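You operate a simulated robot arm through the tools that you are given. There is no shell and no other tool. Be economical: measure what you need, move in short steps, check, and stop when the job is done.

You run a simulated robot arm. Do the job below in one go: nothing can be reset, and whatever is moved stays where it is left.

JOB
Cook the rice: boil it on high, then let it simmer covered on low.
Fine: High is mark 3, low mark 1. Tip nearly all the rice into the saucepan's water first, tub back. Turn down at the boil, then put the glass lid on by its knob. Large knob off when the rice is white and cooked; it ends steaming. Keep off hot pan, ring and steam. No boiling over, nothing burnt, dropped or spilt beyond a spoonful. The ring may be left to cool, HOT lamp lit, with nothing on it that burns. Set things down gently: knock, squeeze or break no china or glass, the hob too. The floor ends dry.

It is judged by the outcome, as a careful person would: the job done as asked, and still so three seconds after it is handed in. It fails if anything else is knocked over, pushed out of place, dropped, spilled or broken. A push-on lid holds only when it is set on centred and level and pressed home; a screw cap is set on level and turned clockwise until tight.

ROBOT AND FRAMES
A 7-joint arm with a two-finger parallel gripper, fixed in place. Base frame: the origin is at the foot of the arm, x ahead of it, y to its left, z up; the work surface is at about z = 860. Readings come in mm, degrees, newtons and seconds.
With the tool pointing down near the work surface it reaches from about 300 to 700 mm from the base axis. Its first joint turns from -66.0 to 66.0 degrees. Payload 1.57 kg.
The TCP is the grasp point between the finger pads, 30 mm short of the fingertips. In the tool frame z runs along the fingers and y along their closing line. Largest opening 110 mm; finger width 24, thickness 12; the body of the gripper, 48 by 112 mm, starts 78 mm behind the TCP.
Orientation is that of the tool frame in the base frame, as [roll, pitch, yaw] about the fixed x, y, z axes, in that order (R = Rz(yaw) Ry(pitch) Rx(roll)). With the fingers straight down and closing along the base's y, the tool's x points along the base's -x, its y along +y and its z along -z.

CONTROLS
- The arm moves only by the tool jog_arm. Its argument "commands" is a list of rows, each a list of 3 entries, a list of its own where there are three numbers: the gripper command, from -1 (fully open) to 1 (shut), values between in proportion, then the shift along the base's x, y, z in units of 500 mm (1.0 is 500 mm), then the turn, a rotation vector about the base's x, y, z in units of 90 degrees (1.0 is 90 degrees). In form: [[jaw, [tx, ty, tz], [wx, wy, wz]], ...]. A call has 1 to 10 rows; each row is the pose to reach, as a shift and turn from the pose commanded when the call began. A call with a number of a shift or a turn outside -1 to 1 is refused whole. Each row takes 0.2 s and may step no farther than 50 mm and 8.6 degrees from the row before; otherwise, or with a gripper value out of range, the whole call is refused. Where a pose cannot be reached the arm comes as near as it can. A force on the tool above 40 N (or 10 N above the force at the start of the call, whichever is more), or a blocked arm, ends the call early, and 0.2 s more pass. Each finger travels about 108 mm/s and halts on what it meets, pressing with about 23 N; the grip force reading is that of the motor and also rises with nothing between the fingers. The clock runs only during rows and for 0.2 s after the last one: add rows that repeat a pose to give the fingers time. The reply holds the time, the measured pose of the TCP, the force on the tool along the base axes, the opening and the grip force, in the units named above and with some noise.
- Cameras (640 x 400 px; columns grow to the right, rows downward): "scene" is fixed at [177.2, -401.7, 1398.9]; the picture's right is [0.73, -0.69, 0.00], its down [-0.40, -0.42, -0.81] and it looks along [0.56, 0.59, -0.58] (base axes); focal length 216 px, centre (320, 200). "wrist" rides on the gripper at [-36, 0, -80] in the tool frame; the picture's right is [0.00, -1.00, 0.00], its down [0.97, 0.00, -0.24] and it looks along [0.24, 0.00, 0.97] (tool axes); focal length 218 px, centre (320, 200).
- camera(camera): a new picture of that camera. It takes no simulated time.
- locate(camera, pixels): for up to 12 pixels [column, row] of the newest picture of that camera ("zoom" is the newest enlarged one), the place [x, y, z] in the base frame of the surface seen there, good to about 2 mm, but the place of the scene camera against the robot may be out by one fixed shift of up to 12 mm in any direction. It takes no simulated time.
- enlarge(camera, box): a new picture of the part [left, top, right, bottom] of that camera's present view, enlarged. It takes no simulated time.
- hand_in(): hands the job in; it is judged then, once.

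Keep the steps short. Do not move on a guess: measure, check each grasp and each placing, and mend mistakes. In all there are 80 turns and 38 pictures (those below and enlarged ones count). Leave the gripper open and the arm clear of the work at the hand-in unless told otherwise, and finish with a single line.

The tools are called after ">>>" as name(argument=value, ...) on one line, values as JSON. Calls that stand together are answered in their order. jog_arm: Moves the arm, as the interface text tells. Its arguments: {"type":"object","properties":{"commands":{"type":"array","items":{"type":"array"}}},"required":["commands"]} The other tools are called the same way: camera (camera) takes a picture; locate (camera, pixels) gives the place of the surface under pixels of a picture; enlarge (camera, box) takes an enlarged picture of a part of a camera's view; hand_in () hands the job in.

At the start:

```text
time_s: 0.0
tool_pos: [392.4, 168.3, 1269.4]
tcp_rot: [180.0, -0.1, -180.0]
force: [-0.1, 0.5, 0.1]
opening: 109.8
grip_force: 0.1
```

scene: 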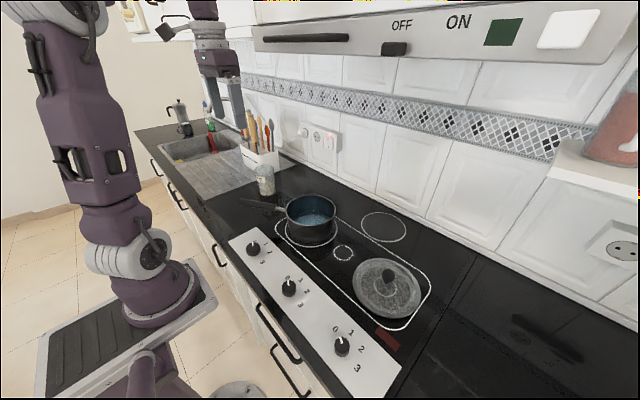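
wrist: 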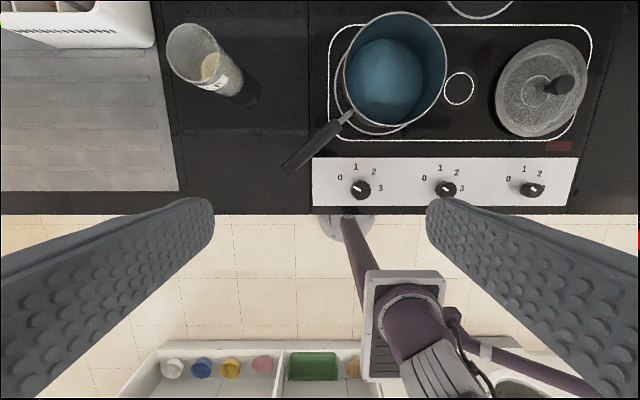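

I'll start by zooming in on the hob panel, pan, lid and tub.

>>> enlarge(camera="wrist", box=[300, 0, 600, 215])

>>> enlarge(camera="scene", box=[220, 150, 440, 400])

>>> locate(camera="wrist", pixels=[[361, 190], [446, 189], [533, 189], [395, 85], [349, 115], [300, 158], [560, 85], [540, 95], [195, 45], [235, 90], [210, 68], [275, 120]])

>>> locate(camera="scene", pixels=[[253, 248], [288, 288], [341, 345], [312, 215], [285, 212], [245, 202], [388, 275], [380, 290], [265, 168], [265, 185], [265, 193], [320, 240]])

```text
1.86 times, centred on (450, 108) of wrist
```

zoom: 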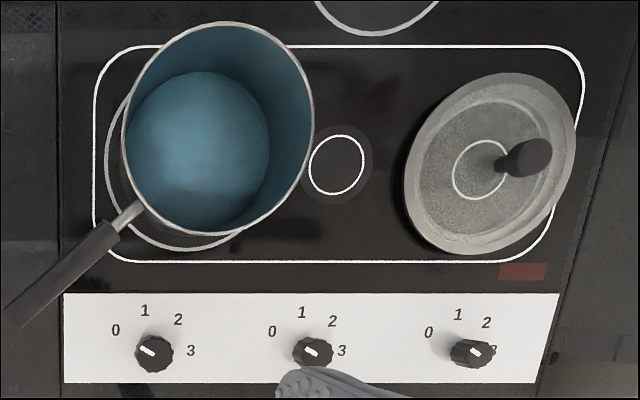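

```text
1.60 times, centred on (330, 275) of scene
```

zoom: 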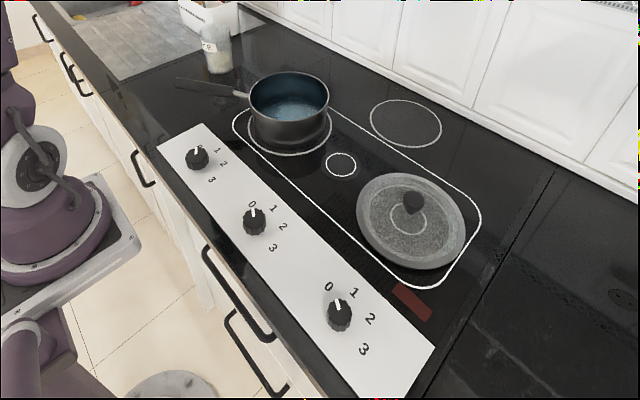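

```text
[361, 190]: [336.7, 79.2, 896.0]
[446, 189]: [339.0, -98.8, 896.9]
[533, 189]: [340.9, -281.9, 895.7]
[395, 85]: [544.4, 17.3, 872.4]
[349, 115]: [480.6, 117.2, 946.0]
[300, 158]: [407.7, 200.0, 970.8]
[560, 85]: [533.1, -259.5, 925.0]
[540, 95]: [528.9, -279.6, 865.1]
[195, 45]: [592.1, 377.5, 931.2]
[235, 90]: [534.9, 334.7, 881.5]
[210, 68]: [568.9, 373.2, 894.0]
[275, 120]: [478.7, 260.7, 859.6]
```

```text
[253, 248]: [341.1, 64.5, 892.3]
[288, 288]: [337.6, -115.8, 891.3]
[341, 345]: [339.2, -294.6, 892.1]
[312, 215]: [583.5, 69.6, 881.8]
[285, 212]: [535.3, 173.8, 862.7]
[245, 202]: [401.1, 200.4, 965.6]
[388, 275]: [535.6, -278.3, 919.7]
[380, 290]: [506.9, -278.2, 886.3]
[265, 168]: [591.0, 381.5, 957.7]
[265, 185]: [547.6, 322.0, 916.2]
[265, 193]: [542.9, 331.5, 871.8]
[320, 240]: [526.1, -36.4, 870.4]
```

Pan, lid and tub are roughly located. The left knob sits in front of the pan's ring. I'll move to a closer viewpoint above the hob to measure it all better.

>>> jog_arm(commands=[[-1, [0.03, -0.06, -0.05], [0, 0, 0]], [-1, [0.06, -0.12, -0.1], [0, 0, 0]], [-1, [0.09, -0.18, -0.15], [0, 0, 0]], [-1, [0.12, -0.24, -0.2], [0, 0, 0]], [-1, [0.12, -0.3, -0.2], [0, 0, 0]], [-1, [0.12, -0.36, -0.2], [0, 0, 0]]])

>>> camera(camera="wrist")

```text
time_s: 1.4
tool_pos: [442.5, -0.5, 1181.0]
tcp_rot: [179.9, 1.7, -178.2]
force: [0.0, -0.7, -0.2]
opening: 109.9
grip_force: 0.0
```

```text
33 pictures are left
```

wrist: 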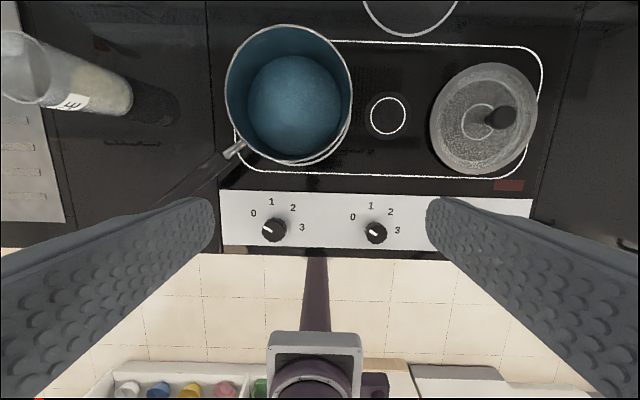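

The arm is over the hob now. I'll zoom on the tub and the pan, and measure points on both.

>>> enlarge(camera="wrist", box=[0, 0, 320, 200])

>>> locate(camera="wrist", pixels=[[227, 90], [351, 90], [290, 26], [288, 163], [240, 149], [190, 185], [295, 105], [274, 230], [376, 233], [503, 117], [436, 100], [484, 65]])

>>> locate(camera="wrist", pixels=[[25, 35], [48, 62], [30, 100], [100, 75], [130, 95], [120, 112], [80, 100], [350, 222], [509, 185], [300, 195], [484, 165], [440, 145]])

```text
2.00 times, centred on (160, 100) of wrist
```

zoom: 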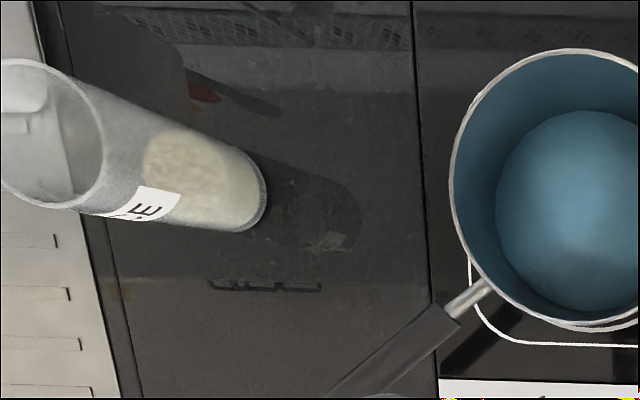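

```text
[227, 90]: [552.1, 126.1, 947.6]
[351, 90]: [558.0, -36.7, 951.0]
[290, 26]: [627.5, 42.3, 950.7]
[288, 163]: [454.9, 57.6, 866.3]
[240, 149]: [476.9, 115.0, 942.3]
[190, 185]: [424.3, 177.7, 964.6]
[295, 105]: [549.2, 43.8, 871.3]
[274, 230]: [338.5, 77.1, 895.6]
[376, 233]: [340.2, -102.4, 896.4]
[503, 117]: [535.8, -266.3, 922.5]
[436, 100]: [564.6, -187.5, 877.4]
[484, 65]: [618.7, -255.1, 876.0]
```

```text
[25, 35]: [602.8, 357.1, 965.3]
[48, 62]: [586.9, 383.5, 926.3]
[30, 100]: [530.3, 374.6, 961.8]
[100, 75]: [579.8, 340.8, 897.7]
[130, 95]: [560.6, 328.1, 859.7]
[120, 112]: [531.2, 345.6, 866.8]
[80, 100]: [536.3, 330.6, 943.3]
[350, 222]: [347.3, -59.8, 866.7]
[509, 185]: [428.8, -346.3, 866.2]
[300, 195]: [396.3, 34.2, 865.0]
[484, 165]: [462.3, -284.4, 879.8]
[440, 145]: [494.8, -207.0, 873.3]
```

Measurements (wrist camera):
- Pan: centre about (547, 45), rim z 950.
- Lid: knob at (536, -266, 922).
- Rice tub: centre about (566, 364), diameter about 73, rim z 963.

I'll swing left and tilt the tool to about 25° below horizontal, pointing +x, to take the tub from the front and clear of the pan handle.

>>> jog_arm(commands=[[-1, [-0.013, 0.094, -0.005], [0, -0.09, 0]], [-1, [-0.026, 0.188, -0.01], [0, -0.18, 0]], [-1, [-0.039, 0.282, -0.015], [0, -0.27, 0]], [-1, [-0.052, 0.376, -0.02], [0, -0.36, 0]], [-1, [-0.065, 0.47, -0.025], [0, -0.45, 0]], [-1, [-0.078, 0.564, -0.03], [0, -0.54, 0]], [-1, [-0.091, 0.658, -0.035], [0, -0.63, 0]], [-1, [-0.104, 0.752, -0.04], [0, -0.72, 0]], [-1, [-0.104, 0.752, -0.04], [0, -0.72, 0]], [-1, [-0.104, 0.752, -0.04], [0, -0.72, 0]]])

>>> camera(camera="wrist")

>>> camera(camera="scene")

```text
time_s: 3.6
tool_pos: [400.5, 363.6, 1149.7]
tcp_rot: [179.8, 64.9, -180.0]
force: [0.4, -0.4, 0.6]
opening: 110.0
grip_force: 0.0
```

```text
31 pictures are left
```

wrist: 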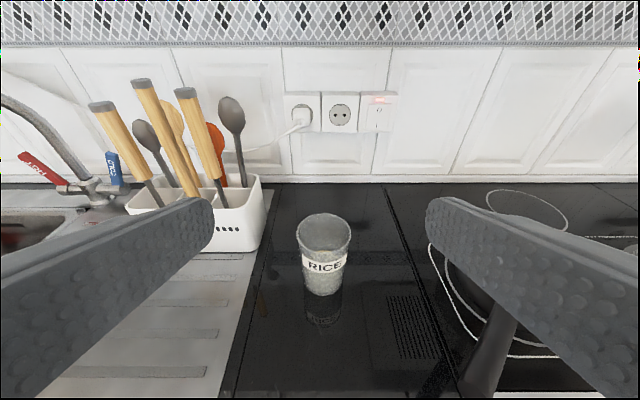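

```text
30 pictures are left
```

scene: 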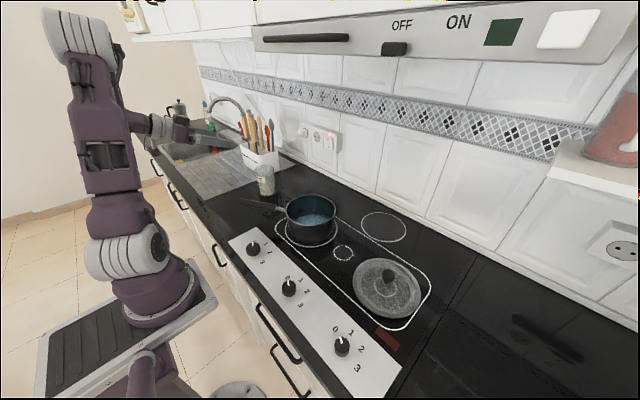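

Good pose. Next I'll measure the tub, the holder's near corner and the pan handle's tip from this view.

>>> locate(camera="wrist", pixels=[[297, 240], [351, 240], [324, 250], [325, 290], [307, 285], [340, 285], [262, 182], [260, 215], [250, 252], [470, 390], [510, 310], [215, 190]])

>>> enlarge(camera="wrist", box=[260, 190, 420, 310])

```text
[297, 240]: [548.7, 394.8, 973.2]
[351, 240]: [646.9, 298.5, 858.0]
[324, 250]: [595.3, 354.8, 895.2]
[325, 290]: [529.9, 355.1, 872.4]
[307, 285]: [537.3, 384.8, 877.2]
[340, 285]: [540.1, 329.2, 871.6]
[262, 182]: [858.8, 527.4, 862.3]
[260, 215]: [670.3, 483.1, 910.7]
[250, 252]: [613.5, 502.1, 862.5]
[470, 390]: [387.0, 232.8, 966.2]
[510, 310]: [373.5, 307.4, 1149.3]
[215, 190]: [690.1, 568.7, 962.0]
```

```text
3.33 times, centred on (340, 250) of wrist
```

zoom: 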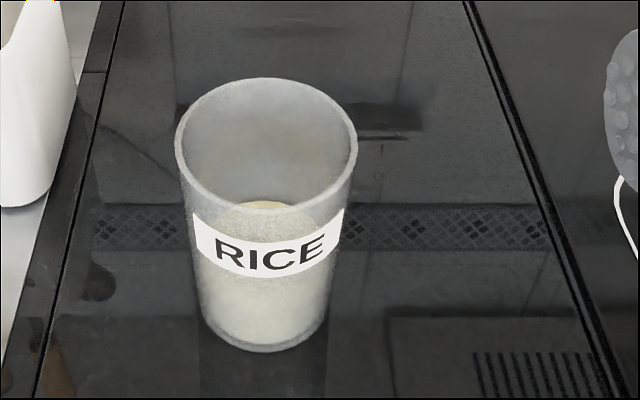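

The tub tapers: its base is about 56 wide and its rim about 78. Its centre is near (562, 358). I'll move to a pre-grasp point 120 mm back along the tool axis.

>>> jog_arm(commands=[[-1, [0.027, -0.003, -0.09], [0, 0, 0]], [-1, [0.054, -0.006, -0.18], [0, 0, 0]], [-1, [0.081, -0.009, -0.27], [0, 0, 0]], [-1, [0.108, -0.012, -0.346], [0, 0, 0]], [-1, [0.108, -0.012, -0.346], [0, 0, 0]], [-1, [0.108, -0.012, -0.346], [0, 0, 0]]])

>>> camera(camera="wrist")

```text
time_s: 5.0
tool_pos: [452.5, 360.6, 977.2]
tcp_rot: [180.0, 64.9, 180.0]
force: [-0.2, 0.3, 0.0]
opening: 109.9
grip_force: 0.1
```

```text
28 pictures are left
```

wrist: 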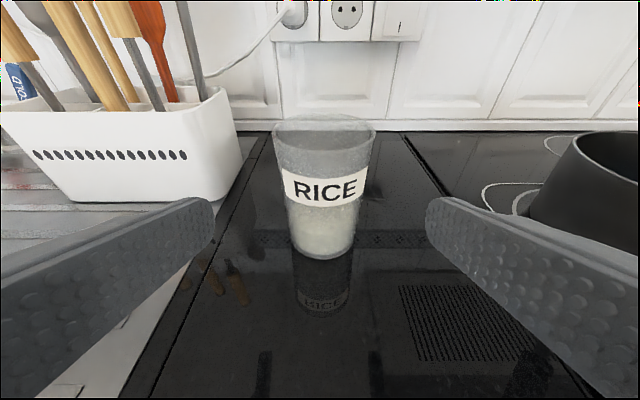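

>>> locate(camera="wrist", pixels=[[324, 190], [323, 255], [275, 140], [373, 140], [324, 120], [300, 235], [340, 235]])

```text
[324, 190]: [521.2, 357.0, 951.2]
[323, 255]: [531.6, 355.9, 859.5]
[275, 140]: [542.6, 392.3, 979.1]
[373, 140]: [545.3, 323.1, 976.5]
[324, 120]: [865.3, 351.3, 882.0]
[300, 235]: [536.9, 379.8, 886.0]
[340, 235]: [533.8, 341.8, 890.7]
```

Centre is about (560, 357). I'll advance along the tool axis to z 930 and close gently.

>>> jog_arm(commands=[[-1, [0.07, -0.001, -0.031], [0, 0, 0]], [-1, [0.14, -0.002, -0.062], [0, 0, 0]], [-1, [0.211, -0.003, -0.093], [0, 0, 0]], [-1, [0.211, -0.003, -0.093], [0, 0, 0]], [-0.1, [0.211, -0.003, -0.093], [0, 0, 0]], [-0.2, [0.211, -0.003, -0.093], [0, 0, 0]], [-0.3, [0.211, -0.003, -0.093], [0, 0, 0]], [-0.3, [0.211, -0.003, -0.093], [0, 0, 0]]])

```text
time_s: 6.8
tool_pos: [557.0, 359.9, 928.8]
tcp_rot: [-180.0, 64.7, 179.9]
force: [0.6, -0.4, 0.1]
opening: 79.6
grip_force: 23.6
```

The fingers stopped at 79.6 with 23 N of grip, so the tub seems held. I'll lift slightly and check.

>>> jog_arm(commands=[[-0.3, [0, 0, 0.02], [0, 0, 0]], [-0.3, [0, 0, 0.05], [0, 0, 0]], [-0.3, [0, 0, 0.05], [0, 0, 0]]])

>>> camera(camera="wrist")

```text
time_s: 7.6
tool_pos: [559.4, 358.6, 955.9]
tcp_rot: [179.9, 64.9, 180.0]
force: [-0.2, -0.2, -1.2]
opening: 79.6
grip_force: 23.4
```

```text
27 pictures are left
```

wrist: 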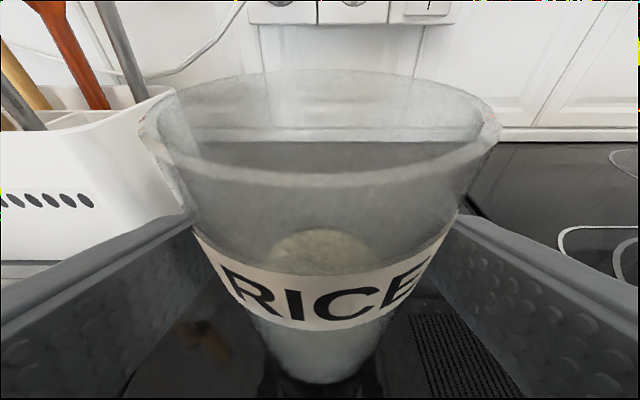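

The tub is held with the rice inside. I'll lift it and carry it to a spot above the pan's left half, TCP (547, 90, 1070).

>>> jog_arm(commands=[[-0.3, [0, 0, 0.08], [0, 0, 0]], [-0.3, [0, 0, 0.16], [0, 0, 0]], [-0.3, [-0.005, -0.06, 0.23], [0, 0, 0]], [-0.3, [-0.01, -0.15, 0.23], [0, 0, 0]], [-0.3, [-0.015, -0.24, 0.23], [0, 0, 0]], [-0.3, [-0.02, -0.33, 0.23], [0, 0, 0]], [-0.3, [-0.026, -0.42, 0.23], [0, 0, 0]], [-0.3, [-0.026, -0.5, 0.23], [0, 0, 0]], [-0.3, [-0.026, -0.534, 0.23], [0, 0, 0]], [-0.3, [-0.026, -0.534, 0.23], [0, 0, 0]]])

>>> camera(camera="scene")

```text
time_s: 9.8
tool_pos: [553.2, 91.7, 1069.5]
tcp_rot: [-179.8, 64.7, 179.9]
force: [0.4, 0.2, -1.8]
opening: 79.7
grip_force: 22.9
out of reach, approached as far as the arm can: row 9, 10
```

```text
26 pictures are left
```

scene: 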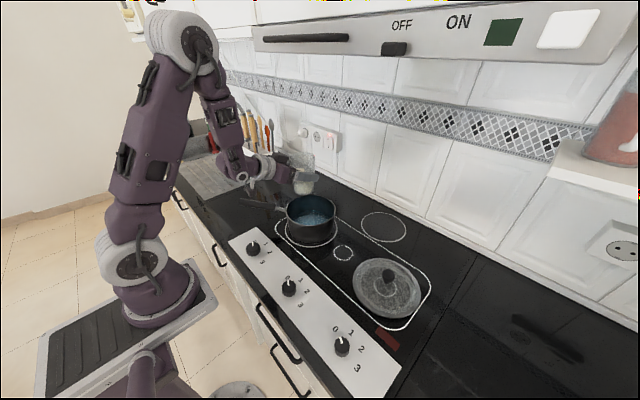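

The arm is at its folding limit here, but close to target. I'll shift to x 572 for room and begin rolling the tub about the base x axis towards -y, 40° first. No rice should run at that angle.

>>> jog_arm(commands=[[-0.3, [0.05, 0, 0.02], [0, 0, 0]], [-0.3, [0.05, 0, 0.02], [0.09, 0, 0]], [-0.3, [0.05, 0, 0.02], [0.18, 0, 0]], [-0.3, [0.05, 0, 0.02], [0.27, 0, 0]], [-0.3, [0.05, 0, 0.02], [0.36, 0, 0]], [-0.3, [0.05, 0, 0.02], [0.44, 0, 0]], [-0.3, [0.05, 0, 0.02], [0.44, 0, 0]]])

>>> camera(camera="wrist")

```text
time_s: 11.4
tool_pos: [578.4, 94.0, 1081.3]
tcp_rot: [117.2, 44.2, 126.3]
force: [0.3, -0.3, -2.1]
opening: 79.8
grip_force: 23.2
```

```text
25 pictures are left
```

wrist: 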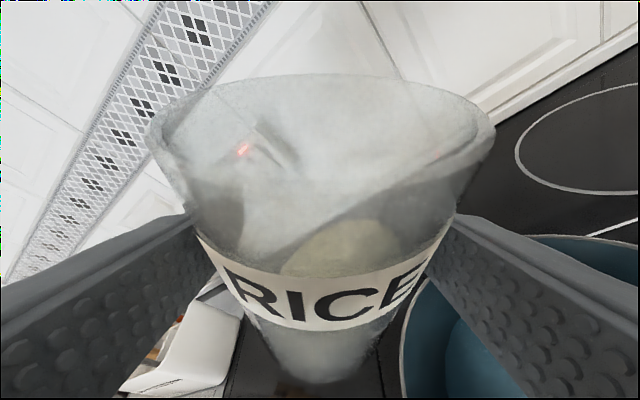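

The roll works and the rice is still inside. I'll continue to about 90° while lowering 25 mm; the lip will sit over the middle of the pan.

>>> jog_arm(commands=[[-0.3, [-0.005, 0, -0.01], [0.09, 0, 0]], [-0.3, [-0.01, 0, -0.02], [0.18, 0, 0]], [-0.3, [-0.015, 0, -0.03], [0.27, 0, 0]], [-0.3, [-0.02, 0, -0.04], [0.36, 0, 0]], [-0.3, [-0.02, 0, -0.05], [0.45, 0, 0]], [-0.3, [-0.02, 0, -0.05], [0.54, 0, 0]], [-0.3, [-0.02, 0, -0.05], [0.54, 0, 0]]])

>>> camera(camera="wrist")

```text
time_s: 13.0
tool_pos: [585.4, 48.8, 1133.0]
tcp_rot: [91.1, 1.5, 115.5]
force: [-0.3, 0.1, -1.5]
opening: 79.5
grip_force: 22.9
out of reach, approached as far as the arm can: row 2, 3, 4, 5, 6, 7
```

```text
24 pictures are left
```

wrist: 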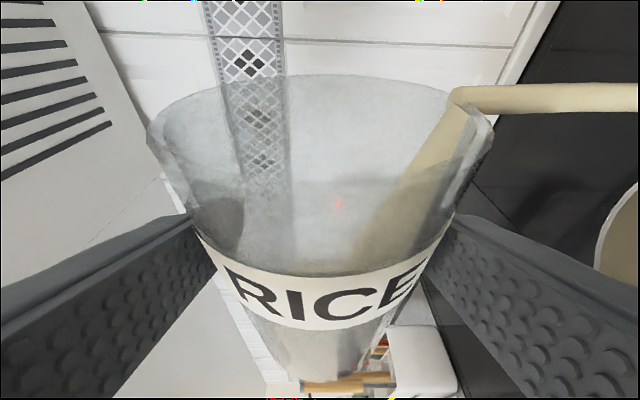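

The arm drifted at a joint limit (y 49, z 1133) and rice is running out. Time stands still between calls, so I'll check where the rice falls before acting.

>>> enlarge(camera="scene", box=[220, 130, 400, 270])

```text
2.86 times, centred on (310, 200) of scene
```

zoom: 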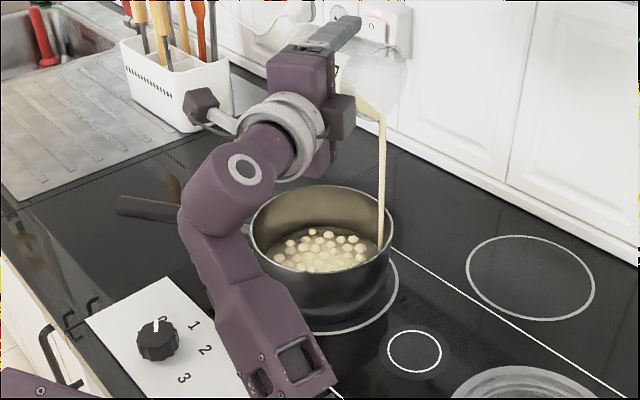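

The stream lands inside the pan, though near its right rim. I'll nudge +y and -x a little, one short call.

>>> jog_arm(commands=[[-0.3, [-0.01, 0.03, 0], [0, 0, 0]]])

>>> enlarge(camera="scene", box=[220, 130, 400, 270])

```text
time_s: 13.4
tool_pos: [581.6, 58.5, 1141.6]
tcp_rot: [91.0, 1.6, 115.4]
force: [0.0, 0.4, -1.9]
opening: 79.7
grip_force: 23.4
out of reach, approached as far as the arm can: row 1
```

```text
2.86 times, centred on (310, 200) of scene
```

zoom: 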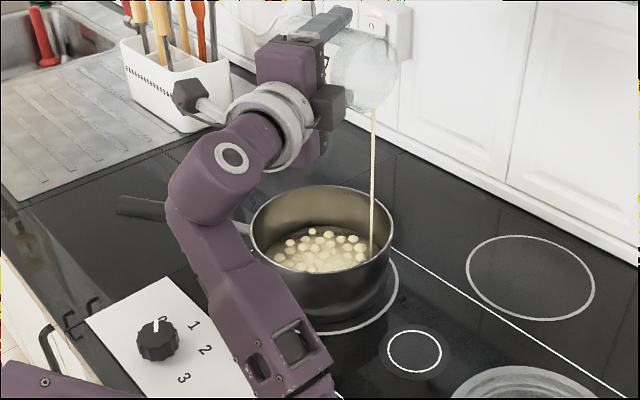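

Better centred now. I'll hold for a moment while the stream finishes.

>>> jog_arm(commands=[[-0.3, [0, 0.015, 0], [0, 0, 0]], [-0.3, [0, 0.015, 0], [0, 0, 0]], [-0.3, [0, 0.015, 0], [0, 0, 0]], [-0.3, [0, 0.015, 0], [0, 0, 0]]])

>>> camera(camera="wrist")

```text
time_s: 14.4
tool_pos: [582.8, 61.7, 1141.4]
tcp_rot: [90.9, 1.7, 115.4]
force: [-0.6, -0.8, 0.0]
opening: 79.4
grip_force: 23.0
out of reach, approached as far as the arm can: row 1, 2, 3, 4
```

```text
21 pictures are left
```

wrist: 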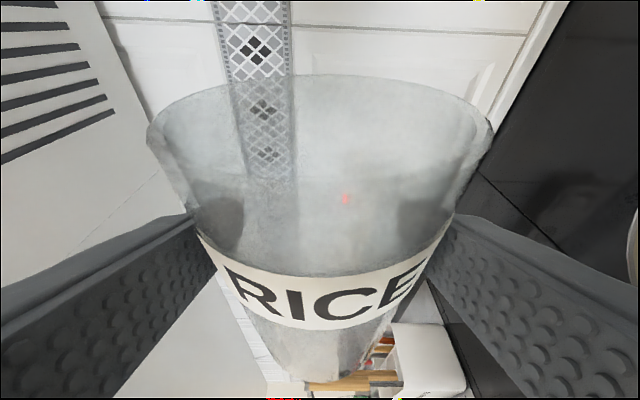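

The tub looks empty. I'll check closely for leftover rice.

>>> enlarge(camera="wrist", box=[140, 70, 500, 390])

```text
1.25 times, centred on (320, 230) of wrist
```

zoom: 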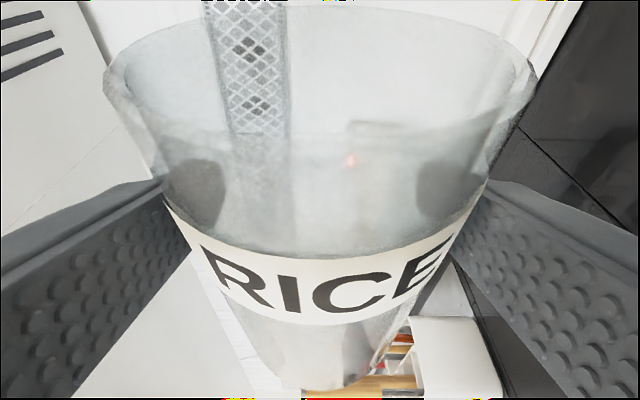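

The tub is empty. I'll roll it back upright over the pan first, then carry it back left at height.

>>> jog_arm(commands=[[-0.3, [0, 0, 0], [-0.094, 0, 0]], [-0.3, [0, 0, 0], [-0.188, 0, 0]], [-0.3, [0, 0, 0], [-0.282, 0, 0]], [-0.3, [0, 0.03, 0], [-0.376, 0, 0]], [-0.3, [0, 0.1, 0], [-0.47, 0, 0]], [-0.3, [-0.01, 0.19, 0], [-0.564, 0, 0]], [-0.3, [-0.02, 0.28, 0], [-0.658, 0, 0]], [-0.3, [-0.03, 0.37, 0], [-0.752, 0, 0]], [-0.3, [-0.04, 0.46, -0.02], [-0.846, 0, 0]], [-0.3, [-0.046, 0.54, -0.04], [-0.94, 0, 0]]])

```text
time_s: 16.6
tool_pos: [559.0, 328.1, 1119.3]
tcp_rot: [171.8, 64.6, 172.5]
force: [-0.1, -0.2, -0.6]
opening: 79.3
grip_force: 23.0
```

Upright within about 3°. I'll finish levelling, move over the tub's old spot and descend to about 30 mm above rest.

>>> jog_arm(commands=[[-0.3, [0, 0.052, 0], [-0.04, 0, 0]], [-0.3, [0, 0.052, -0.08], [-0.04, 0, 0]], [-0.3, [0, 0.052, -0.16], [-0.04, 0, 0]], [-0.3, [0, 0.052, -0.24], [-0.04, 0, 0]], [-0.3, [0, 0.052, -0.32], [-0.04, 0, 0]], [-0.3, [0, 0.052, -0.32], [-0.04, 0, 0]], [-0.3, [0, 0.052, -0.32], [-0.04, 0, 0]]])

```text
time_s: 18.2
tool_pos: [559.8, 356.3, 962.3]
tcp_rot: [-179.9, 64.9, -179.9]
force: [0.1, 0.2, -1.5]
opening: 79.5
grip_force: 22.8
```

Level and in place at z 962. I'll lower gently to contact, which should come near z 930.

>>> jog_arm(commands=[[-0.3, [0, 0, -0.03], [0, 0, 0]], [-0.3, [0, 0, -0.05], [0, 0, 0]], [-0.3, [0, 0, -0.056], [0, 0, 0]], [-0.3, [0, 0, -0.059], [0, 0, 0]], [-0.3, [0, 0, -0.061], [0, 0, 0]], [-0.3, [0, 0, -0.061], [0, 0, 0]]])

```text
time_s: 19.6
tool_pos: [562.4, 358.9, 931.8]
tcp_rot: [180.0, 65.1, 180.0]
force: [-1.4, -1.1, 4.6]
opening: 79.6
grip_force: 22.9
```

The force rose to +4.6 N, so it's in contact. I'll open the jaws, then back out along the tool axis.

>>> jog_arm(commands=[[-0.6, [0, 0, 0], [0, 0, 0]], [-1, [0, 0, 0], [0, 0, 0]], [-1, [0, 0, 0], [0, 0, 0]], [-1, [-0.07, 0, 0.033], [0, 0, 0]], [-1, [-0.14, 0, 0.066], [0, 0, 0]], [-1, [-0.22, 0, 0.103], [0, 0, 0]], [-1, [-0.22, 0, 0.18], [0, 0, 0]], [-1, [-0.22, 0, 0.26], [0, 0, 0]], [-1, [-0.22, 0, 0.34], [0, 0, 0]]])

>>> camera(camera="scene")

```text
time_s: 21.6
tool_pos: [449.7, 358.3, 1100.0]
tcp_rot: [-180.0, 64.8, 180.0]
force: [-0.4, 0.2, 0.3]
opening: 109.9
grip_force: 0.1
```

```text
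19 pictures are left
```

scene: 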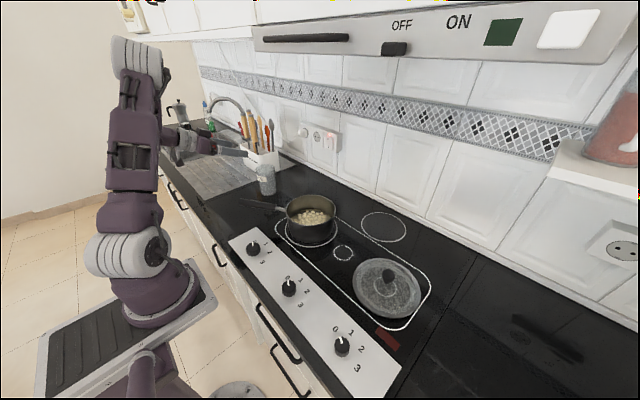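

The tub is back and standing. Next I'll point the tool down and move above the left knob (338, 77).

>>> jog_arm(commands=[[-1, [-0.0285, -0.07, 0], [0, 0.09, 0]], [-1, [-0.057, -0.14, 0], [0, 0.18, 0]], [-1, [-0.0855, -0.21, 0], [0, 0.27, 0]], [-1, [-0.114, -0.28, 0], [0, 0.36, 0]], [-1, [-0.1425, -0.35, 0], [0, 0.45, 0]], [-1, [-0.171, -0.42, 0], [0, 0.54, 0]], [-1, [-0.2, -0.49, 0], [0, 0.63, 0]], [-1, [-0.228, -0.562, -0.03], [0, 0.72, 0]], [-1, [-0.228, -0.562, -0.12], [0, 0.72, 0]], [-1, [-0.228, -0.562, -0.12], [0, 0.72, 0]]])

>>> camera(camera="wrist")

```text
time_s: 23.8
tool_pos: [335.5, 76.1, 1039.3]
tcp_rot: [-180.0, 0.0, -180.0]
force: [0.1, 1.1, -0.2]
opening: 109.9
grip_force: 0.1
```

```text
18 pictures are left
```

wrist: 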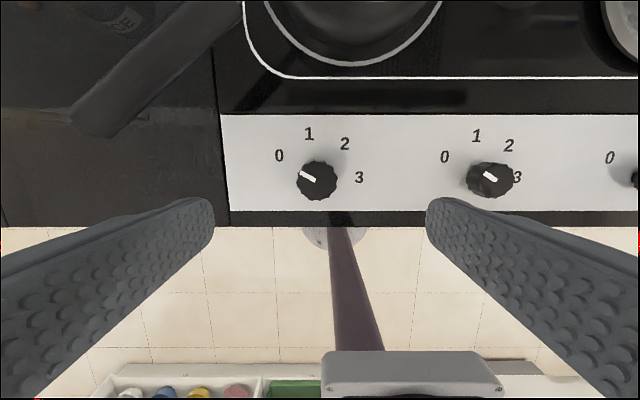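

>>> locate(camera="wrist", pixels=[[320, 180], [300, 185], [335, 185], [318, 165], [280, 155], [309, 134], [345, 144], [360, 177], [490, 178]])

```text
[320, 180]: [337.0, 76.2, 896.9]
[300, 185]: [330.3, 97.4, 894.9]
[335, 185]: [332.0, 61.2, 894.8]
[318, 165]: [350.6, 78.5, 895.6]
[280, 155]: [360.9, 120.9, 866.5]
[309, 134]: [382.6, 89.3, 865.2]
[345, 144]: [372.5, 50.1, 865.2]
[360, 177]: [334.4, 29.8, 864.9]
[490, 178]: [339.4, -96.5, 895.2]
```

Knob centre is about (336, 78.5), diameter about 38, top at 896. The marks are 50° apart, with 0 at 150° and 3 at 0°. I'll pre-turn the gripper +75° and lower it to just above the knob.

>>> jog_arm(commands=[[-1, [0, 0.005, 0], [0, 0, 0.093]], [-1, [0, 0.005, -0.01], [0, 0, 0.186]], [-1, [0, 0.005, -0.02], [0, 0, 0.279]], [-1, [0, 0.005, -0.04], [0, 0, 0.372]], [-1, [0, 0.005, -0.06], [0, 0, 0.465]], [-1, [0, 0.005, -0.08], [0, 0, 0.558]], [-1, [0, 0.005, -0.1], [0, 0, 0.651]], [-1, [0, 0.005, -0.12], [0, 0, 0.744]], [-1, [0, 0.005, -0.14], [0, 0, 0.833]], [-1, [0, 0.005, -0.14], [0, 0, 0.833]]])

```text
time_s: 26.0
tool_pos: [335.6, 78.7, 972.8]
tcp_rot: [180.0, 0.0, -104.9]
force: [0.2, 0.6, 0.3]
opening: 110.0
grip_force: 0.0
```

Turned cleanly. I'll narrow the jaws to 60, lower over the knob to about z 903, and close.

>>> jog_arm(commands=[[-0.1, [0, 0, 0], [0, 0, 0]], [-0.1, [0, 0, 0], [0, 0, 0]], [-0.1, [0, 0, -0.05], [0, 0, 0]], [-0.1, [0, 0, -0.1], [0, 0, 0]], [-0.1, [0, 0, -0.134], [0, 0, 0]], [-0.1, [0, 0, -0.134], [0, 0, 0]], [0.5, [0, 0, -0.134], [0, 0, 0]], [0.5, [0, 0, -0.134], [0, 0, 0]]])

```text
time_s: 27.8
tool_pos: [336.0, 78.5, 904.0]
tcp_rot: [179.9, -0.1, -105.0]
force: [-16.2, 8.2, -5.8]
opening: 43.5
grip_force: 8.8
```

One jaw touched first: the force is -16 N in x, so the knob is a few mm towards -x. I'll shift 3 mm that way and finish closing.

>>> jog_arm(commands=[[0.2, [-0.006, 0.002, 0], [0, 0, 0]], [0.5, [-0.006, 0.002, 0], [0, 0, 0]], [0.5, [-0.006, 0.002, 0], [0, 0, 0]]])

```text
time_s: 28.6
tool_pos: [335.6, 80.5, 905.7]
tcp_rot: [-179.9, 0.1, -105.1]
force: [11.3, -4.6, 6.8]
opening: 40.4
grip_force: 45.0
```

The knob is gripped (40.4 mm). I'll centre slightly and turn clockwise, the first 75°.

>>> jog_arm(commands=[[0.5, [0.003, -0.001, 0], [0, 0, 0]], [0.5, [0.003, -0.001, 0], [0, 0, -0.09]], [0.5, [0.003, -0.001, 0], [0, 0, -0.18]], [0.5, [0.003, -0.001, 0], [0, 0, -0.27]], [0.5, [0.003, -0.001, 0], [0, 0, -0.36]], [0.5, [0.003, -0.001, 0], [0, 0, -0.45]], [0.5, [0.003, -0.001, 0], [0, 0, -0.54]], [0.5, [0.003, -0.001, 0], [0, 0, -0.63]], [0.5, [0.003, -0.001, 0], [0, 0, -0.72]], [0.5, [0.003, -0.001, 0], [0, 0, -0.81]]])

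```text
time_s: 30.8
tool_pos: [334.5, 80.3, 904.5]
tcp_rot: [-180.0, -0.1, -178.1]
force: [8.3, 10.3, -27.6]
opening: 40.4
grip_force: 45.0
```

Turned about 73°, with some side force. I'll relieve it slightly and turn the remaining 77°.

>>> jog_arm(commands=[[0.5, [0.002, 0.002, -0.003], [0, 0, 0]], [0.5, [0.002, 0.002, -0.003], [0, 0, -0.095]], [0.5, [0.002, 0.002, -0.003], [0, 0, -0.19]], [0.5, [0.002, 0.002, -0.003], [0, 0, -0.285]], [0.5, [0.002, 0.002, -0.003], [0, 0, -0.38]], [0.5, [0.002, 0.002, -0.003], [0, 0, -0.475]], [0.5, [0.002, 0.002, -0.003], [0, 0, -0.57]], [0.5, [0.002, 0.002, -0.003], [0, 0, -0.665]], [0.5, [0.002, 0.002, -0.003], [0, 0, -0.76]], [0.5, [0.002, 0.002, -0.003], [0, 0, -0.855]]])

```text
time_s: 33.0
tool_pos: [335.0, 80.3, 903.3]
tcp_rot: [-179.9, 0.0, 105.1]
force: [-9.2, -15.0, -14.3]
opening: 40.4
grip_force: 44.8
```

The full 150° is done. I'll release and rise for a look.

>>> jog_arm(commands=[[-0.1, [0, 0, 0], [0, 0, 0]], [-0.1, [0, 0, 0], [0, 0, 0]], [-0.1, [0, 0, 0.09], [0, 0, 0]], [-0.1, [0, 0, 0.18], [0, 0, 0]], [-1, [0, 0, 0.24], [0, 0, 0.09]], [-1, [0, 0, 0.24], [0, 0, 0.18]], [-1, [0, 0, 0.24], [0, 0, 0.18]]])

>>> camera(camera="wrist")

>>> camera(camera="scene")

```text
time_s: 34.6
tool_pos: [336.5, 81.1, 1023.5]
tcp_rot: [-180.0, -0.1, 121.4]
force: [0.1, 0.7, 0.8]
opening: 110.0
grip_force: 0.1
```

```text
17 pictures are left
```

wrist: 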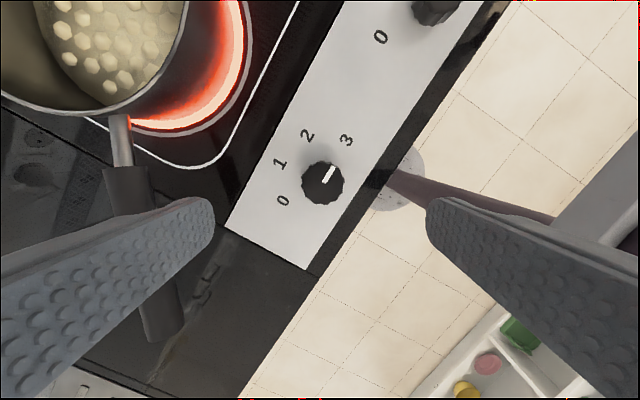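

```text
16 pictures are left
```

scene: 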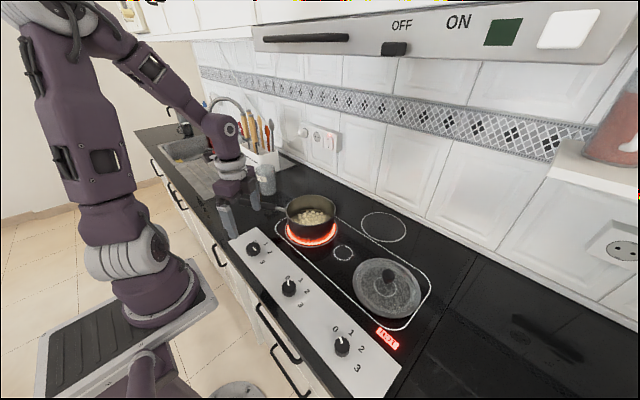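

The knob points at 3, the ring under the pan glows and the HOT lamp is lit. I'll re-position open jaws around the knob, ready to turn down, and wait for the boil.

>>> jog_arm(commands=[[-0.1, [-0.003, -0.003, 0], [0, 0, -0.09]], [-0.1, [-0.003, -0.003, 0], [0, 0, -0.18]], [-0.1, [-0.003, -0.003, -0.08], [0, 0, -0.18]], [-0.1, [-0.003, -0.003, -0.16], [0, 0, -0.18]], [-0.1, [-0.003, -0.003, -0.239], [0, 0, -0.18]], [-0.1, [-0.003, -0.003, -0.239], [0, 0, -0.18]], [-0.1, [-0.003, -0.003, -0.239], [0, 0, -0.18]]])

>>> jog_arm(commands=[[-0.1, [0, 0, 0], [0, 0, 0]], [-0.1, [0, 0, 0], [0, 0, 0]], [-0.1, [0, 0, 0], [0, 0, 0]], [-0.1, [0, 0, 0], [0, 0, 0]], [-0.1, [0, 0, 0], [0, 0, 0]]])

>>> enlarge(camera="scene", box=[220, 130, 400, 270])

```text
time_s: 36.2
tool_pos: [332.8, 78.4, 902.7]
tcp_rot: [180.0, 0.0, 105.1]
force: [0.2, 1.2, 0.3]
opening: 60.4
grip_force: 0.1
```

```text
time_s: 37.4
tool_pos: [333.6, 79.4, 902.2]
tcp_rot: [180.0, -0.1, 105.0]
force: [0.3, -0.2, -0.7]
opening: 60.3
grip_force: 0.1
```

```text
2.86 times, centred on (310, 200) of scene
```

zoom: 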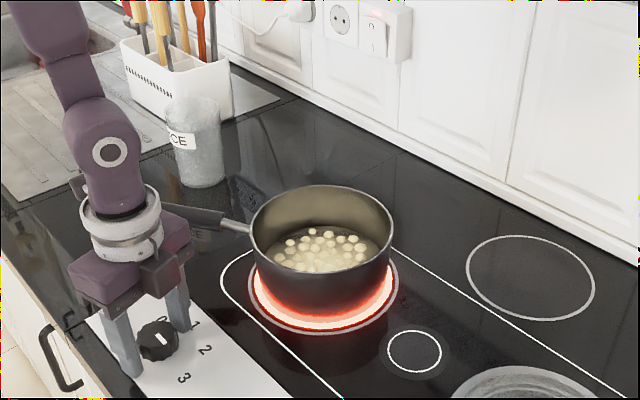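

Not boiling yet. I'll grip the knob without turning it, and wait.

>>> jog_arm(commands=[[0.5, [0.002, 0.001, 0.002], [0, 0, 0]], [0.5, [0.002, 0.001, 0.002], [0, 0, 0]], [0.5, [0.002, 0.001, 0.002], [0, 0, 0]], [0.5, [0.002, 0.001, 0.002], [0, 0, 0]], [0.5, [0.002, 0.001, 0.002], [0, 0, 0]], [0.5, [0.002, 0.001, 0.002], [0, 0, 0]], [0.5, [0.002, 0.001, 0.002], [0, 0, 0]], [0.5, [0.002, 0.001, 0.002], [0, 0, 0]], [0.5, [0.002, 0.001, 0.002], [0, 0, 0]], [0.5, [0.002, 0.001, 0.002], [0, 0, 0]]])

>>> jog_arm(commands=[[0.5, [0, 0, 0], [0, 0, 0]], [0.5, [0, 0, 0], [0, 0, 0]], [0.5, [0, 0, 0], [0, 0, 0]], [0.5, [0, 0, 0], [0, 0, 0]], [0.5, [0, 0, 0], [0, 0, 0]], [0.5, [0, 0, 0], [0, 0, 0]], [0.5, [0, 0, 0], [0, 0, 0]], [0.5, [0, 0, 0], [0, 0, 0]], [0.5, [0, 0, 0], [0, 0, 0]], [0.5, [0, 0, 0], [0, 0, 0]]])

>>> enlarge(camera="scene", box=[220, 130, 400, 270])

```text
time_s: 39.6
tool_pos: [335.0, 80.4, 903.3]
tcp_rot: [179.8, 0.0, 105.1]
force: [19.8, -6.9, -30.7]
opening: 40.3
grip_force: 44.6
```

```text
time_s: 41.8
tool_pos: [335.1, 79.7, 904.0]
tcp_rot: [179.8, 0.0, 104.9]
force: [20.3, -7.7, -20.2]
opening: 40.5
grip_force: 45.1
```

```text
2.86 times, centred on (310, 200) of scene
```

zoom: 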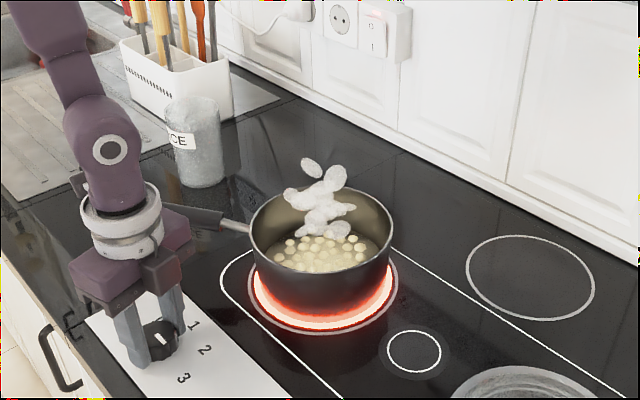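

Steam is starting, but there's no rolling boil or froth yet. I'll ease the side force and wait another 2 s.

>>> jog_arm(commands=[[0.5, [0.003, -0.001, -0.002], [0, 0, 0]], [0.5, [0.003, -0.001, -0.002], [0, 0, 0]], [0.5, [0.003, -0.001, -0.002], [0, 0, 0]], [0.5, [0.003, -0.001, -0.002], [0, 0, 0]], [0.5, [0.003, -0.001, -0.002], [0, 0, 0]], [0.5, [0.003, -0.001, -0.002], [0, 0, 0]], [0.5, [0.003, -0.001, -0.002], [0, 0, 0]], [0.5, [0.003, -0.001, -0.002], [0, 0, 0]], [0.5, [0.003, -0.001, -0.002], [0, 0, 0]], [0.5, [0.003, -0.001, -0.002], [0, 0, 0]]])

>>> enlarge(camera="scene", box=[260, 130, 360, 210])

```text
time_s: 44.0
tool_pos: [333.5, 79.9, 903.0]
tcp_rot: [-179.8, -0.1, 105.2]
force: [-13.2, 11.2, 3.1]
opening: 40.3
grip_force: 45.4
```

```text
5.00 times, centred on (310, 170) of scene
```

zoom: 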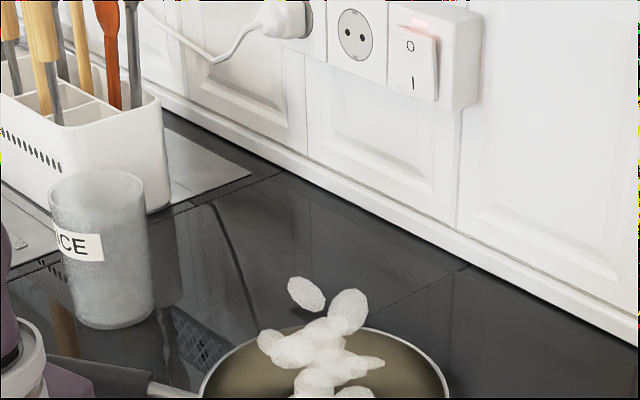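

>>> enlarge(camera="scene", box=[276, 176, 346, 246])

```text
5.71 times, centred on (311, 211) of scene
```

zoom: 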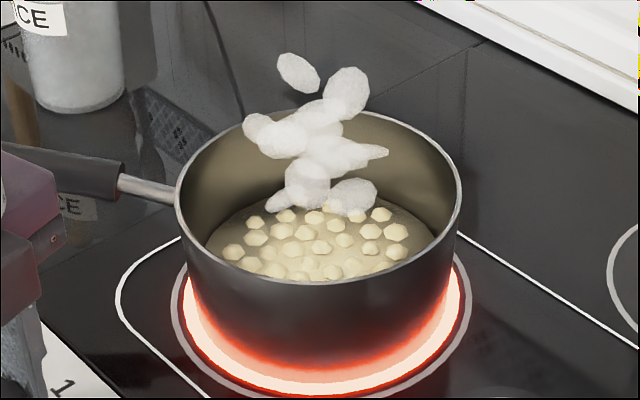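

There's steam but no bubbles or froth at the surface. I'll wait about 2.5 s more and look again.

>>> jog_arm(commands=[[0.5, [-0.001, 0, 0], [0, 0, 0]], [0.5, [-0.001, 0, 0], [0, 0, 0]], [0.5, [-0.001, 0, 0], [0, 0, 0]], [0.5, [-0.001, 0, 0], [0, 0, 0]], [0.5, [-0.001, 0, 0], [0, 0, 0]], [0.5, [-0.001, 0, 0], [0, 0, 0]], [0.5, [-0.001, 0, 0], [0, 0, 0]], [0.5, [-0.001, 0, 0], [0, 0, 0]], [0.5, [-0.001, 0, 0], [0, 0, 0]], [0.5, [-0.001, 0, 0], [0, 0, 0]]])

>>> enlarge(camera="scene", box=[276, 176, 346, 246])

```text
time_s: 46.2
tool_pos: [335.1, 79.0, 903.9]
tcp_rot: [180.0, -0.1, 105.1]
force: [-16.1, 14.1, -22.0]
opening: 40.5
grip_force: 44.9
```

```text
5.71 times, centred on (311, 211) of scene
```

zoom: 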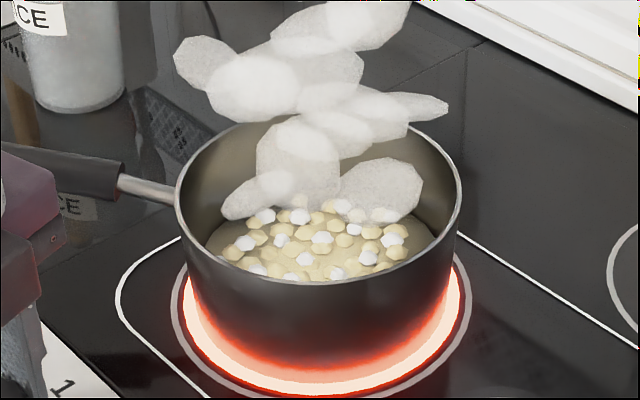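

White bubbles have appeared and the steam is stronger: it's boiling. I'll turn down to mark 1 now, +100°.

>>> jog_arm(commands=[[0.5, [0, 0, 0], [0, 0, 0.094]], [0.5, [0, 0, 0], [0, 0, 0.188]], [0.5, [0, 0, 0], [0, 0, 0.282]], [0.5, [0, 0, 0], [0, 0, 0.376]], [0.5, [0, 0, 0], [0, 0, 0.47]], [0.5, [0, 0, 0], [0, 0, 0.564]], [0.5, [0, 0, 0], [0, 0, 0.658]], [0.5, [0, 0, 0], [0, 0, 0.752]], [0.5, [0, 0, 0], [0, 0, 0.846]], [0.5, [0, 0, 0], [0, 0, 0.94]]])

>>> jog_arm(commands=[[0.5, [0, 0, 0], [0, 0, 0.09]], [0.5, [0, 0, 0], [0, 0, 0.171]], [0.5, [0, 0, 0], [0, 0, 0.171]]])

```text
time_s: 48.4
tool_pos: [335.9, 79.6, 904.0]
tcp_rot: [180.0, 0.1, -170.0]
force: [-20.1, 19.9, 29.7]
opening: 40.6
grip_force: 44.7
```

```text
time_s: 49.1
tool_pos: [337.6, 80.0, 903.5]
tcp_rot: [179.9, 0.2, -154.8]
force: [-6.5, 8.4, 10.0]
opening: 40.2
grip_force: 44.8
stopped in row 3: the force on the tool passed its limit (the readings are from after the stop); the commanded pose is now the measured one
```

Turned down by 100°. I'll release, rise and swing right, away from the pan, towards the lid.

>>> jog_arm(commands=[[-0.1, [0, 0, 0], [0, 0, 0]], [-0.1, [0, 0, 0], [0, 0, 0]], [-0.1, [0, 0, 0.08], [0, 0, 0]], [-0.1, [0, 0, 0.16], [0, 0, 0]], [-0.1, [0, 0, 0.24], [0, 0, 0]], [-0.5, [0, -0.09, 0.26], [0, 0, -0.06]], [-0.5, [0, -0.18, 0.28], [0, 0, -0.12]], [-0.5, [0, -0.27, 0.3], [0, 0, -0.18]], [-0.5, [0, -0.36, 0.32], [0, 0, -0.24]], [-0.5, [0, -0.45, 0.34], [0, 0, -0.28]]])

>>> jog_arm(commands=[[-0.5, [0.05, -0.07, 0], [0, 0, 0]], [-0.5, [0.1, -0.14, 0], [0, 0, 0]], [-0.5, [0.15, -0.2, 0], [0, 0, 0]], [-0.5, [0.2, -0.24, 0], [0, 0, 0]], [-0.5, [0.28, -0.24, 0], [0, 0, 0]], [-0.5, [0.28, -0.24, 0], [0, 0, 0]]])

>>> camera(camera="wrist")

```text
time_s: 51.3
tool_pos: [333.0, -148.2, 1075.7]
tcp_rot: [179.8, 0.2, 179.8]
force: [0.0, -0.3, 0.4]
opening: 82.6
grip_force: 0.0
```

```text
time_s: 52.7
tool_pos: [478.5, -264.2, 1074.4]
tcp_rot: [180.0, 0.3, 179.9]
force: [0.3, 0.7, 0.2]
opening: 82.4
grip_force: 0.0
```

```text
10 pictures are left
```

wrist: 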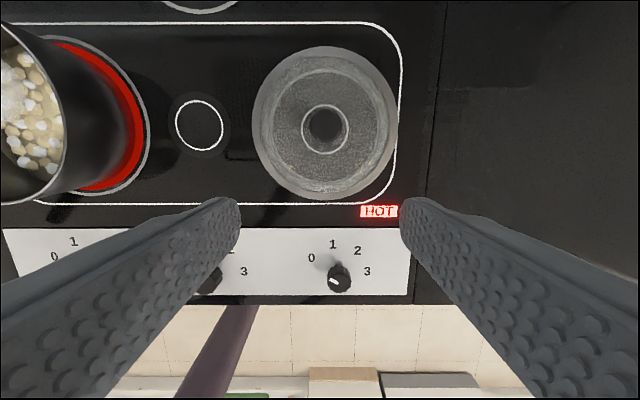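

The ring is dimmer now. I'll measure the lid, its knob and the pan rim from this view.

>>> locate(camera="wrist", pixels=[[326, 125], [316, 125], [336, 125], [326, 112], [326, 138], [255, 123], [395, 123], [325, 50], [325, 195], [62, 115], [304, 128], [360, 125]])

```text
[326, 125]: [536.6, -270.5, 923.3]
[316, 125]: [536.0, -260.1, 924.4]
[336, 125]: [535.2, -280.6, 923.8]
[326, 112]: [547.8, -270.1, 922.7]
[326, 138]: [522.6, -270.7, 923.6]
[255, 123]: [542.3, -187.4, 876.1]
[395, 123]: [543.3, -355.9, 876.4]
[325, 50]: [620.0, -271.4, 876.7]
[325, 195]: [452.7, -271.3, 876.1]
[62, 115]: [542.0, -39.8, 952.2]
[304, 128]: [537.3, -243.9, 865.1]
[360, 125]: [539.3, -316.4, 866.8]
```

Lid centre is (536.3, -271.5), radius about 84. The knob is about 32 wide, top z 924. I'll move above it.

>>> jog_arm(commands=[[-0.1, [0.06, -0.015, 0], [0, 0, 0]], [-0.1, [0.116, -0.015, -0.05], [0, 0, 0]], [-0.1, [0.116, -0.015, -0.13], [0, 0, 0]], [-0.1, [0.116, -0.015, -0.2], [0, 0, 0]], [-0.1, [0.116, -0.015, -0.2], [0, 0, 0]], [-0.1, [0.116, -0.015, -0.2], [0, 0, 0]]])

```text
time_s: 54.1
tool_pos: [534.1, -273.5, 974.9]
tcp_rot: [179.9, 0.3, 179.9]
force: [-0.9, 0.2, 0.3]
opening: 60.5
grip_force: 0.0
```

I'll correct by 2 mm, lower to z 923 and close on the knob.

>>> jog_arm(commands=[[-0.1, [0.004, 0.004, -0.05], [0, 0, 0]], [-0.1, [0.004, 0.004, -0.09], [0, 0, 0]], [-0.1, [0.004, 0.004, -0.104], [0, 0, 0]], [-0.1, [0.004, 0.004, -0.104], [0, 0, 0]], [0.2, [0.004, 0.004, -0.104], [0, 0, 0]], [0.5, [0.004, 0.004, -0.104], [0, 0, 0]], [0.6, [0.004, 0.004, -0.104], [0, 0, 0]]])

```text
time_s: 55.7
tool_pos: [536.5, -271.4, 921.4]
tcp_rot: [180.0, 0.3, -180.0]
force: [0.4, 0.8, 0.4]
opening: 33.1
grip_force: 23.2
```

Gripped at 33 mm, centred. I'll lift 105 mm and check by picture.

>>> jog_arm(commands=[[0.6, [0, 0, 0.02], [0, 0, 0]], [0.6, [0, 0, 0.07], [0, 0, 0]], [0.6, [0, 0, 0.14], [0, 0, 0]], [0.6, [0, 0, 0.21], [0, 0, 0]], [0.6, [0, 0, 0.21], [0, 0, 0]], [0.6, [0, 0, 0.21], [0, 0, 0]]])

>>> camera(camera="scene")

```text
time_s: 57.1
tool_pos: [539.4, -272.1, 1027.9]
tcp_rot: [179.8, 0.2, 179.9]
force: [-0.3, 1.4, -2.8]
opening: 33.1
grip_force: 22.7
```

```text
9 pictures are left
```

scene: 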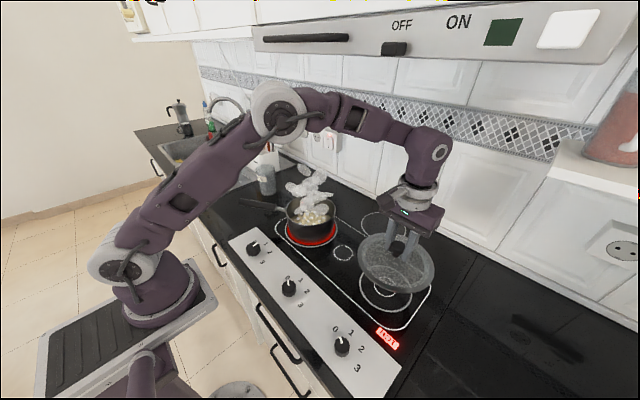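

The lid hangs level. I'll slide it in from the right just above the rim, so it leads into the steam and shields the gripper.

>>> jog_arm(commands=[[0.6, [0.002, 0.08, -0.002], [0, 0, 0]], [0.6, [0.004, 0.16, -0.004], [0, 0, 0]], [0.6, [0.006, 0.25, -0.006], [0, 0, 0]], [0.6, [0.008, 0.34, -0.008], [0, 0, 0]], [0.6, [0.01, 0.43, -0.01], [0, 0, 0]], [0.6, [0.012, 0.52, -0.012], [0, 0, 0]], [0.6, [0.014, 0.6, -0.012], [0, 0, 0]], [0.6, [0.014, 0.632, -0.012], [0, 0, 0]], [0.6, [0.014, 0.632, -0.012], [0, 0, 0]]])

>>> camera(camera="wrist")

```text
time_s: 59.1
tool_pos: [542.3, 45.4, 1019.5]
tcp_rot: [179.9, 0.2, -180.0]
force: [0.0, -0.8, -3.3]
opening: 33.0
grip_force: 22.8
```

```text
8 pictures are left
```

wrist: 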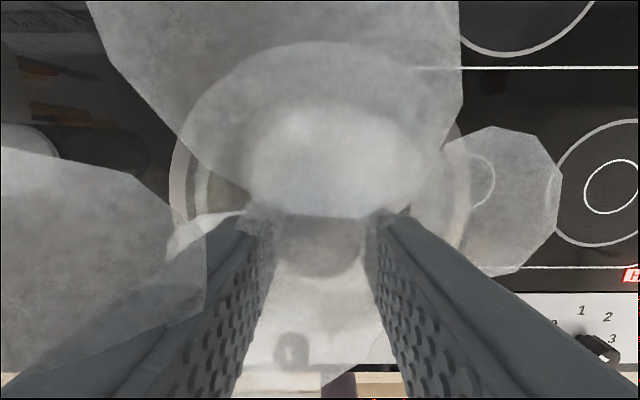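

Steam surrounds the lid. I'll lower promptly and gently onto the rim, contact expected near z 1005.

>>> jog_arm(commands=[[0.6, [0.005, 0, -0.012], [0, 0, 0]], [0.6, [0.005, 0, -0.02], [0, 0, 0]], [0.6, [0.005, 0, -0.025], [0, 0, 0]], [0.6, [0.005, 0, -0.028], [0, 0, 0]], [0.6, [0.005, 0, -0.03], [0, 0, 0]], [0.6, [0.005, 0, -0.03], [0, 0, 0]]])

```text
time_s: 60.5
tool_pos: [546.4, 45.7, 1005.2]
tcp_rot: [180.0, 0.2, 179.8]
force: [-0.7, 0.3, -2.3]
opening: 33.4
grip_force: 22.8
```

No contact yet, since the tool still carries -2.3 N. I'll go lower in 1–1.5 mm steps.

>>> jog_arm(commands=[[0.6, [0, 0, -0.003], [0, 0, 0]], [0.6, [0, 0, -0.006], [0, 0, 0]], [0.6, [0, 0, -0.006], [0, 0, 0]]])

```text
time_s: 61.3
tool_pos: [546.2, 44.7, 1002.5]
tcp_rot: [179.9, 0.2, 179.8]
force: [0.3, 0.2, -2.9]
opening: 33.1
grip_force: 23.1
```

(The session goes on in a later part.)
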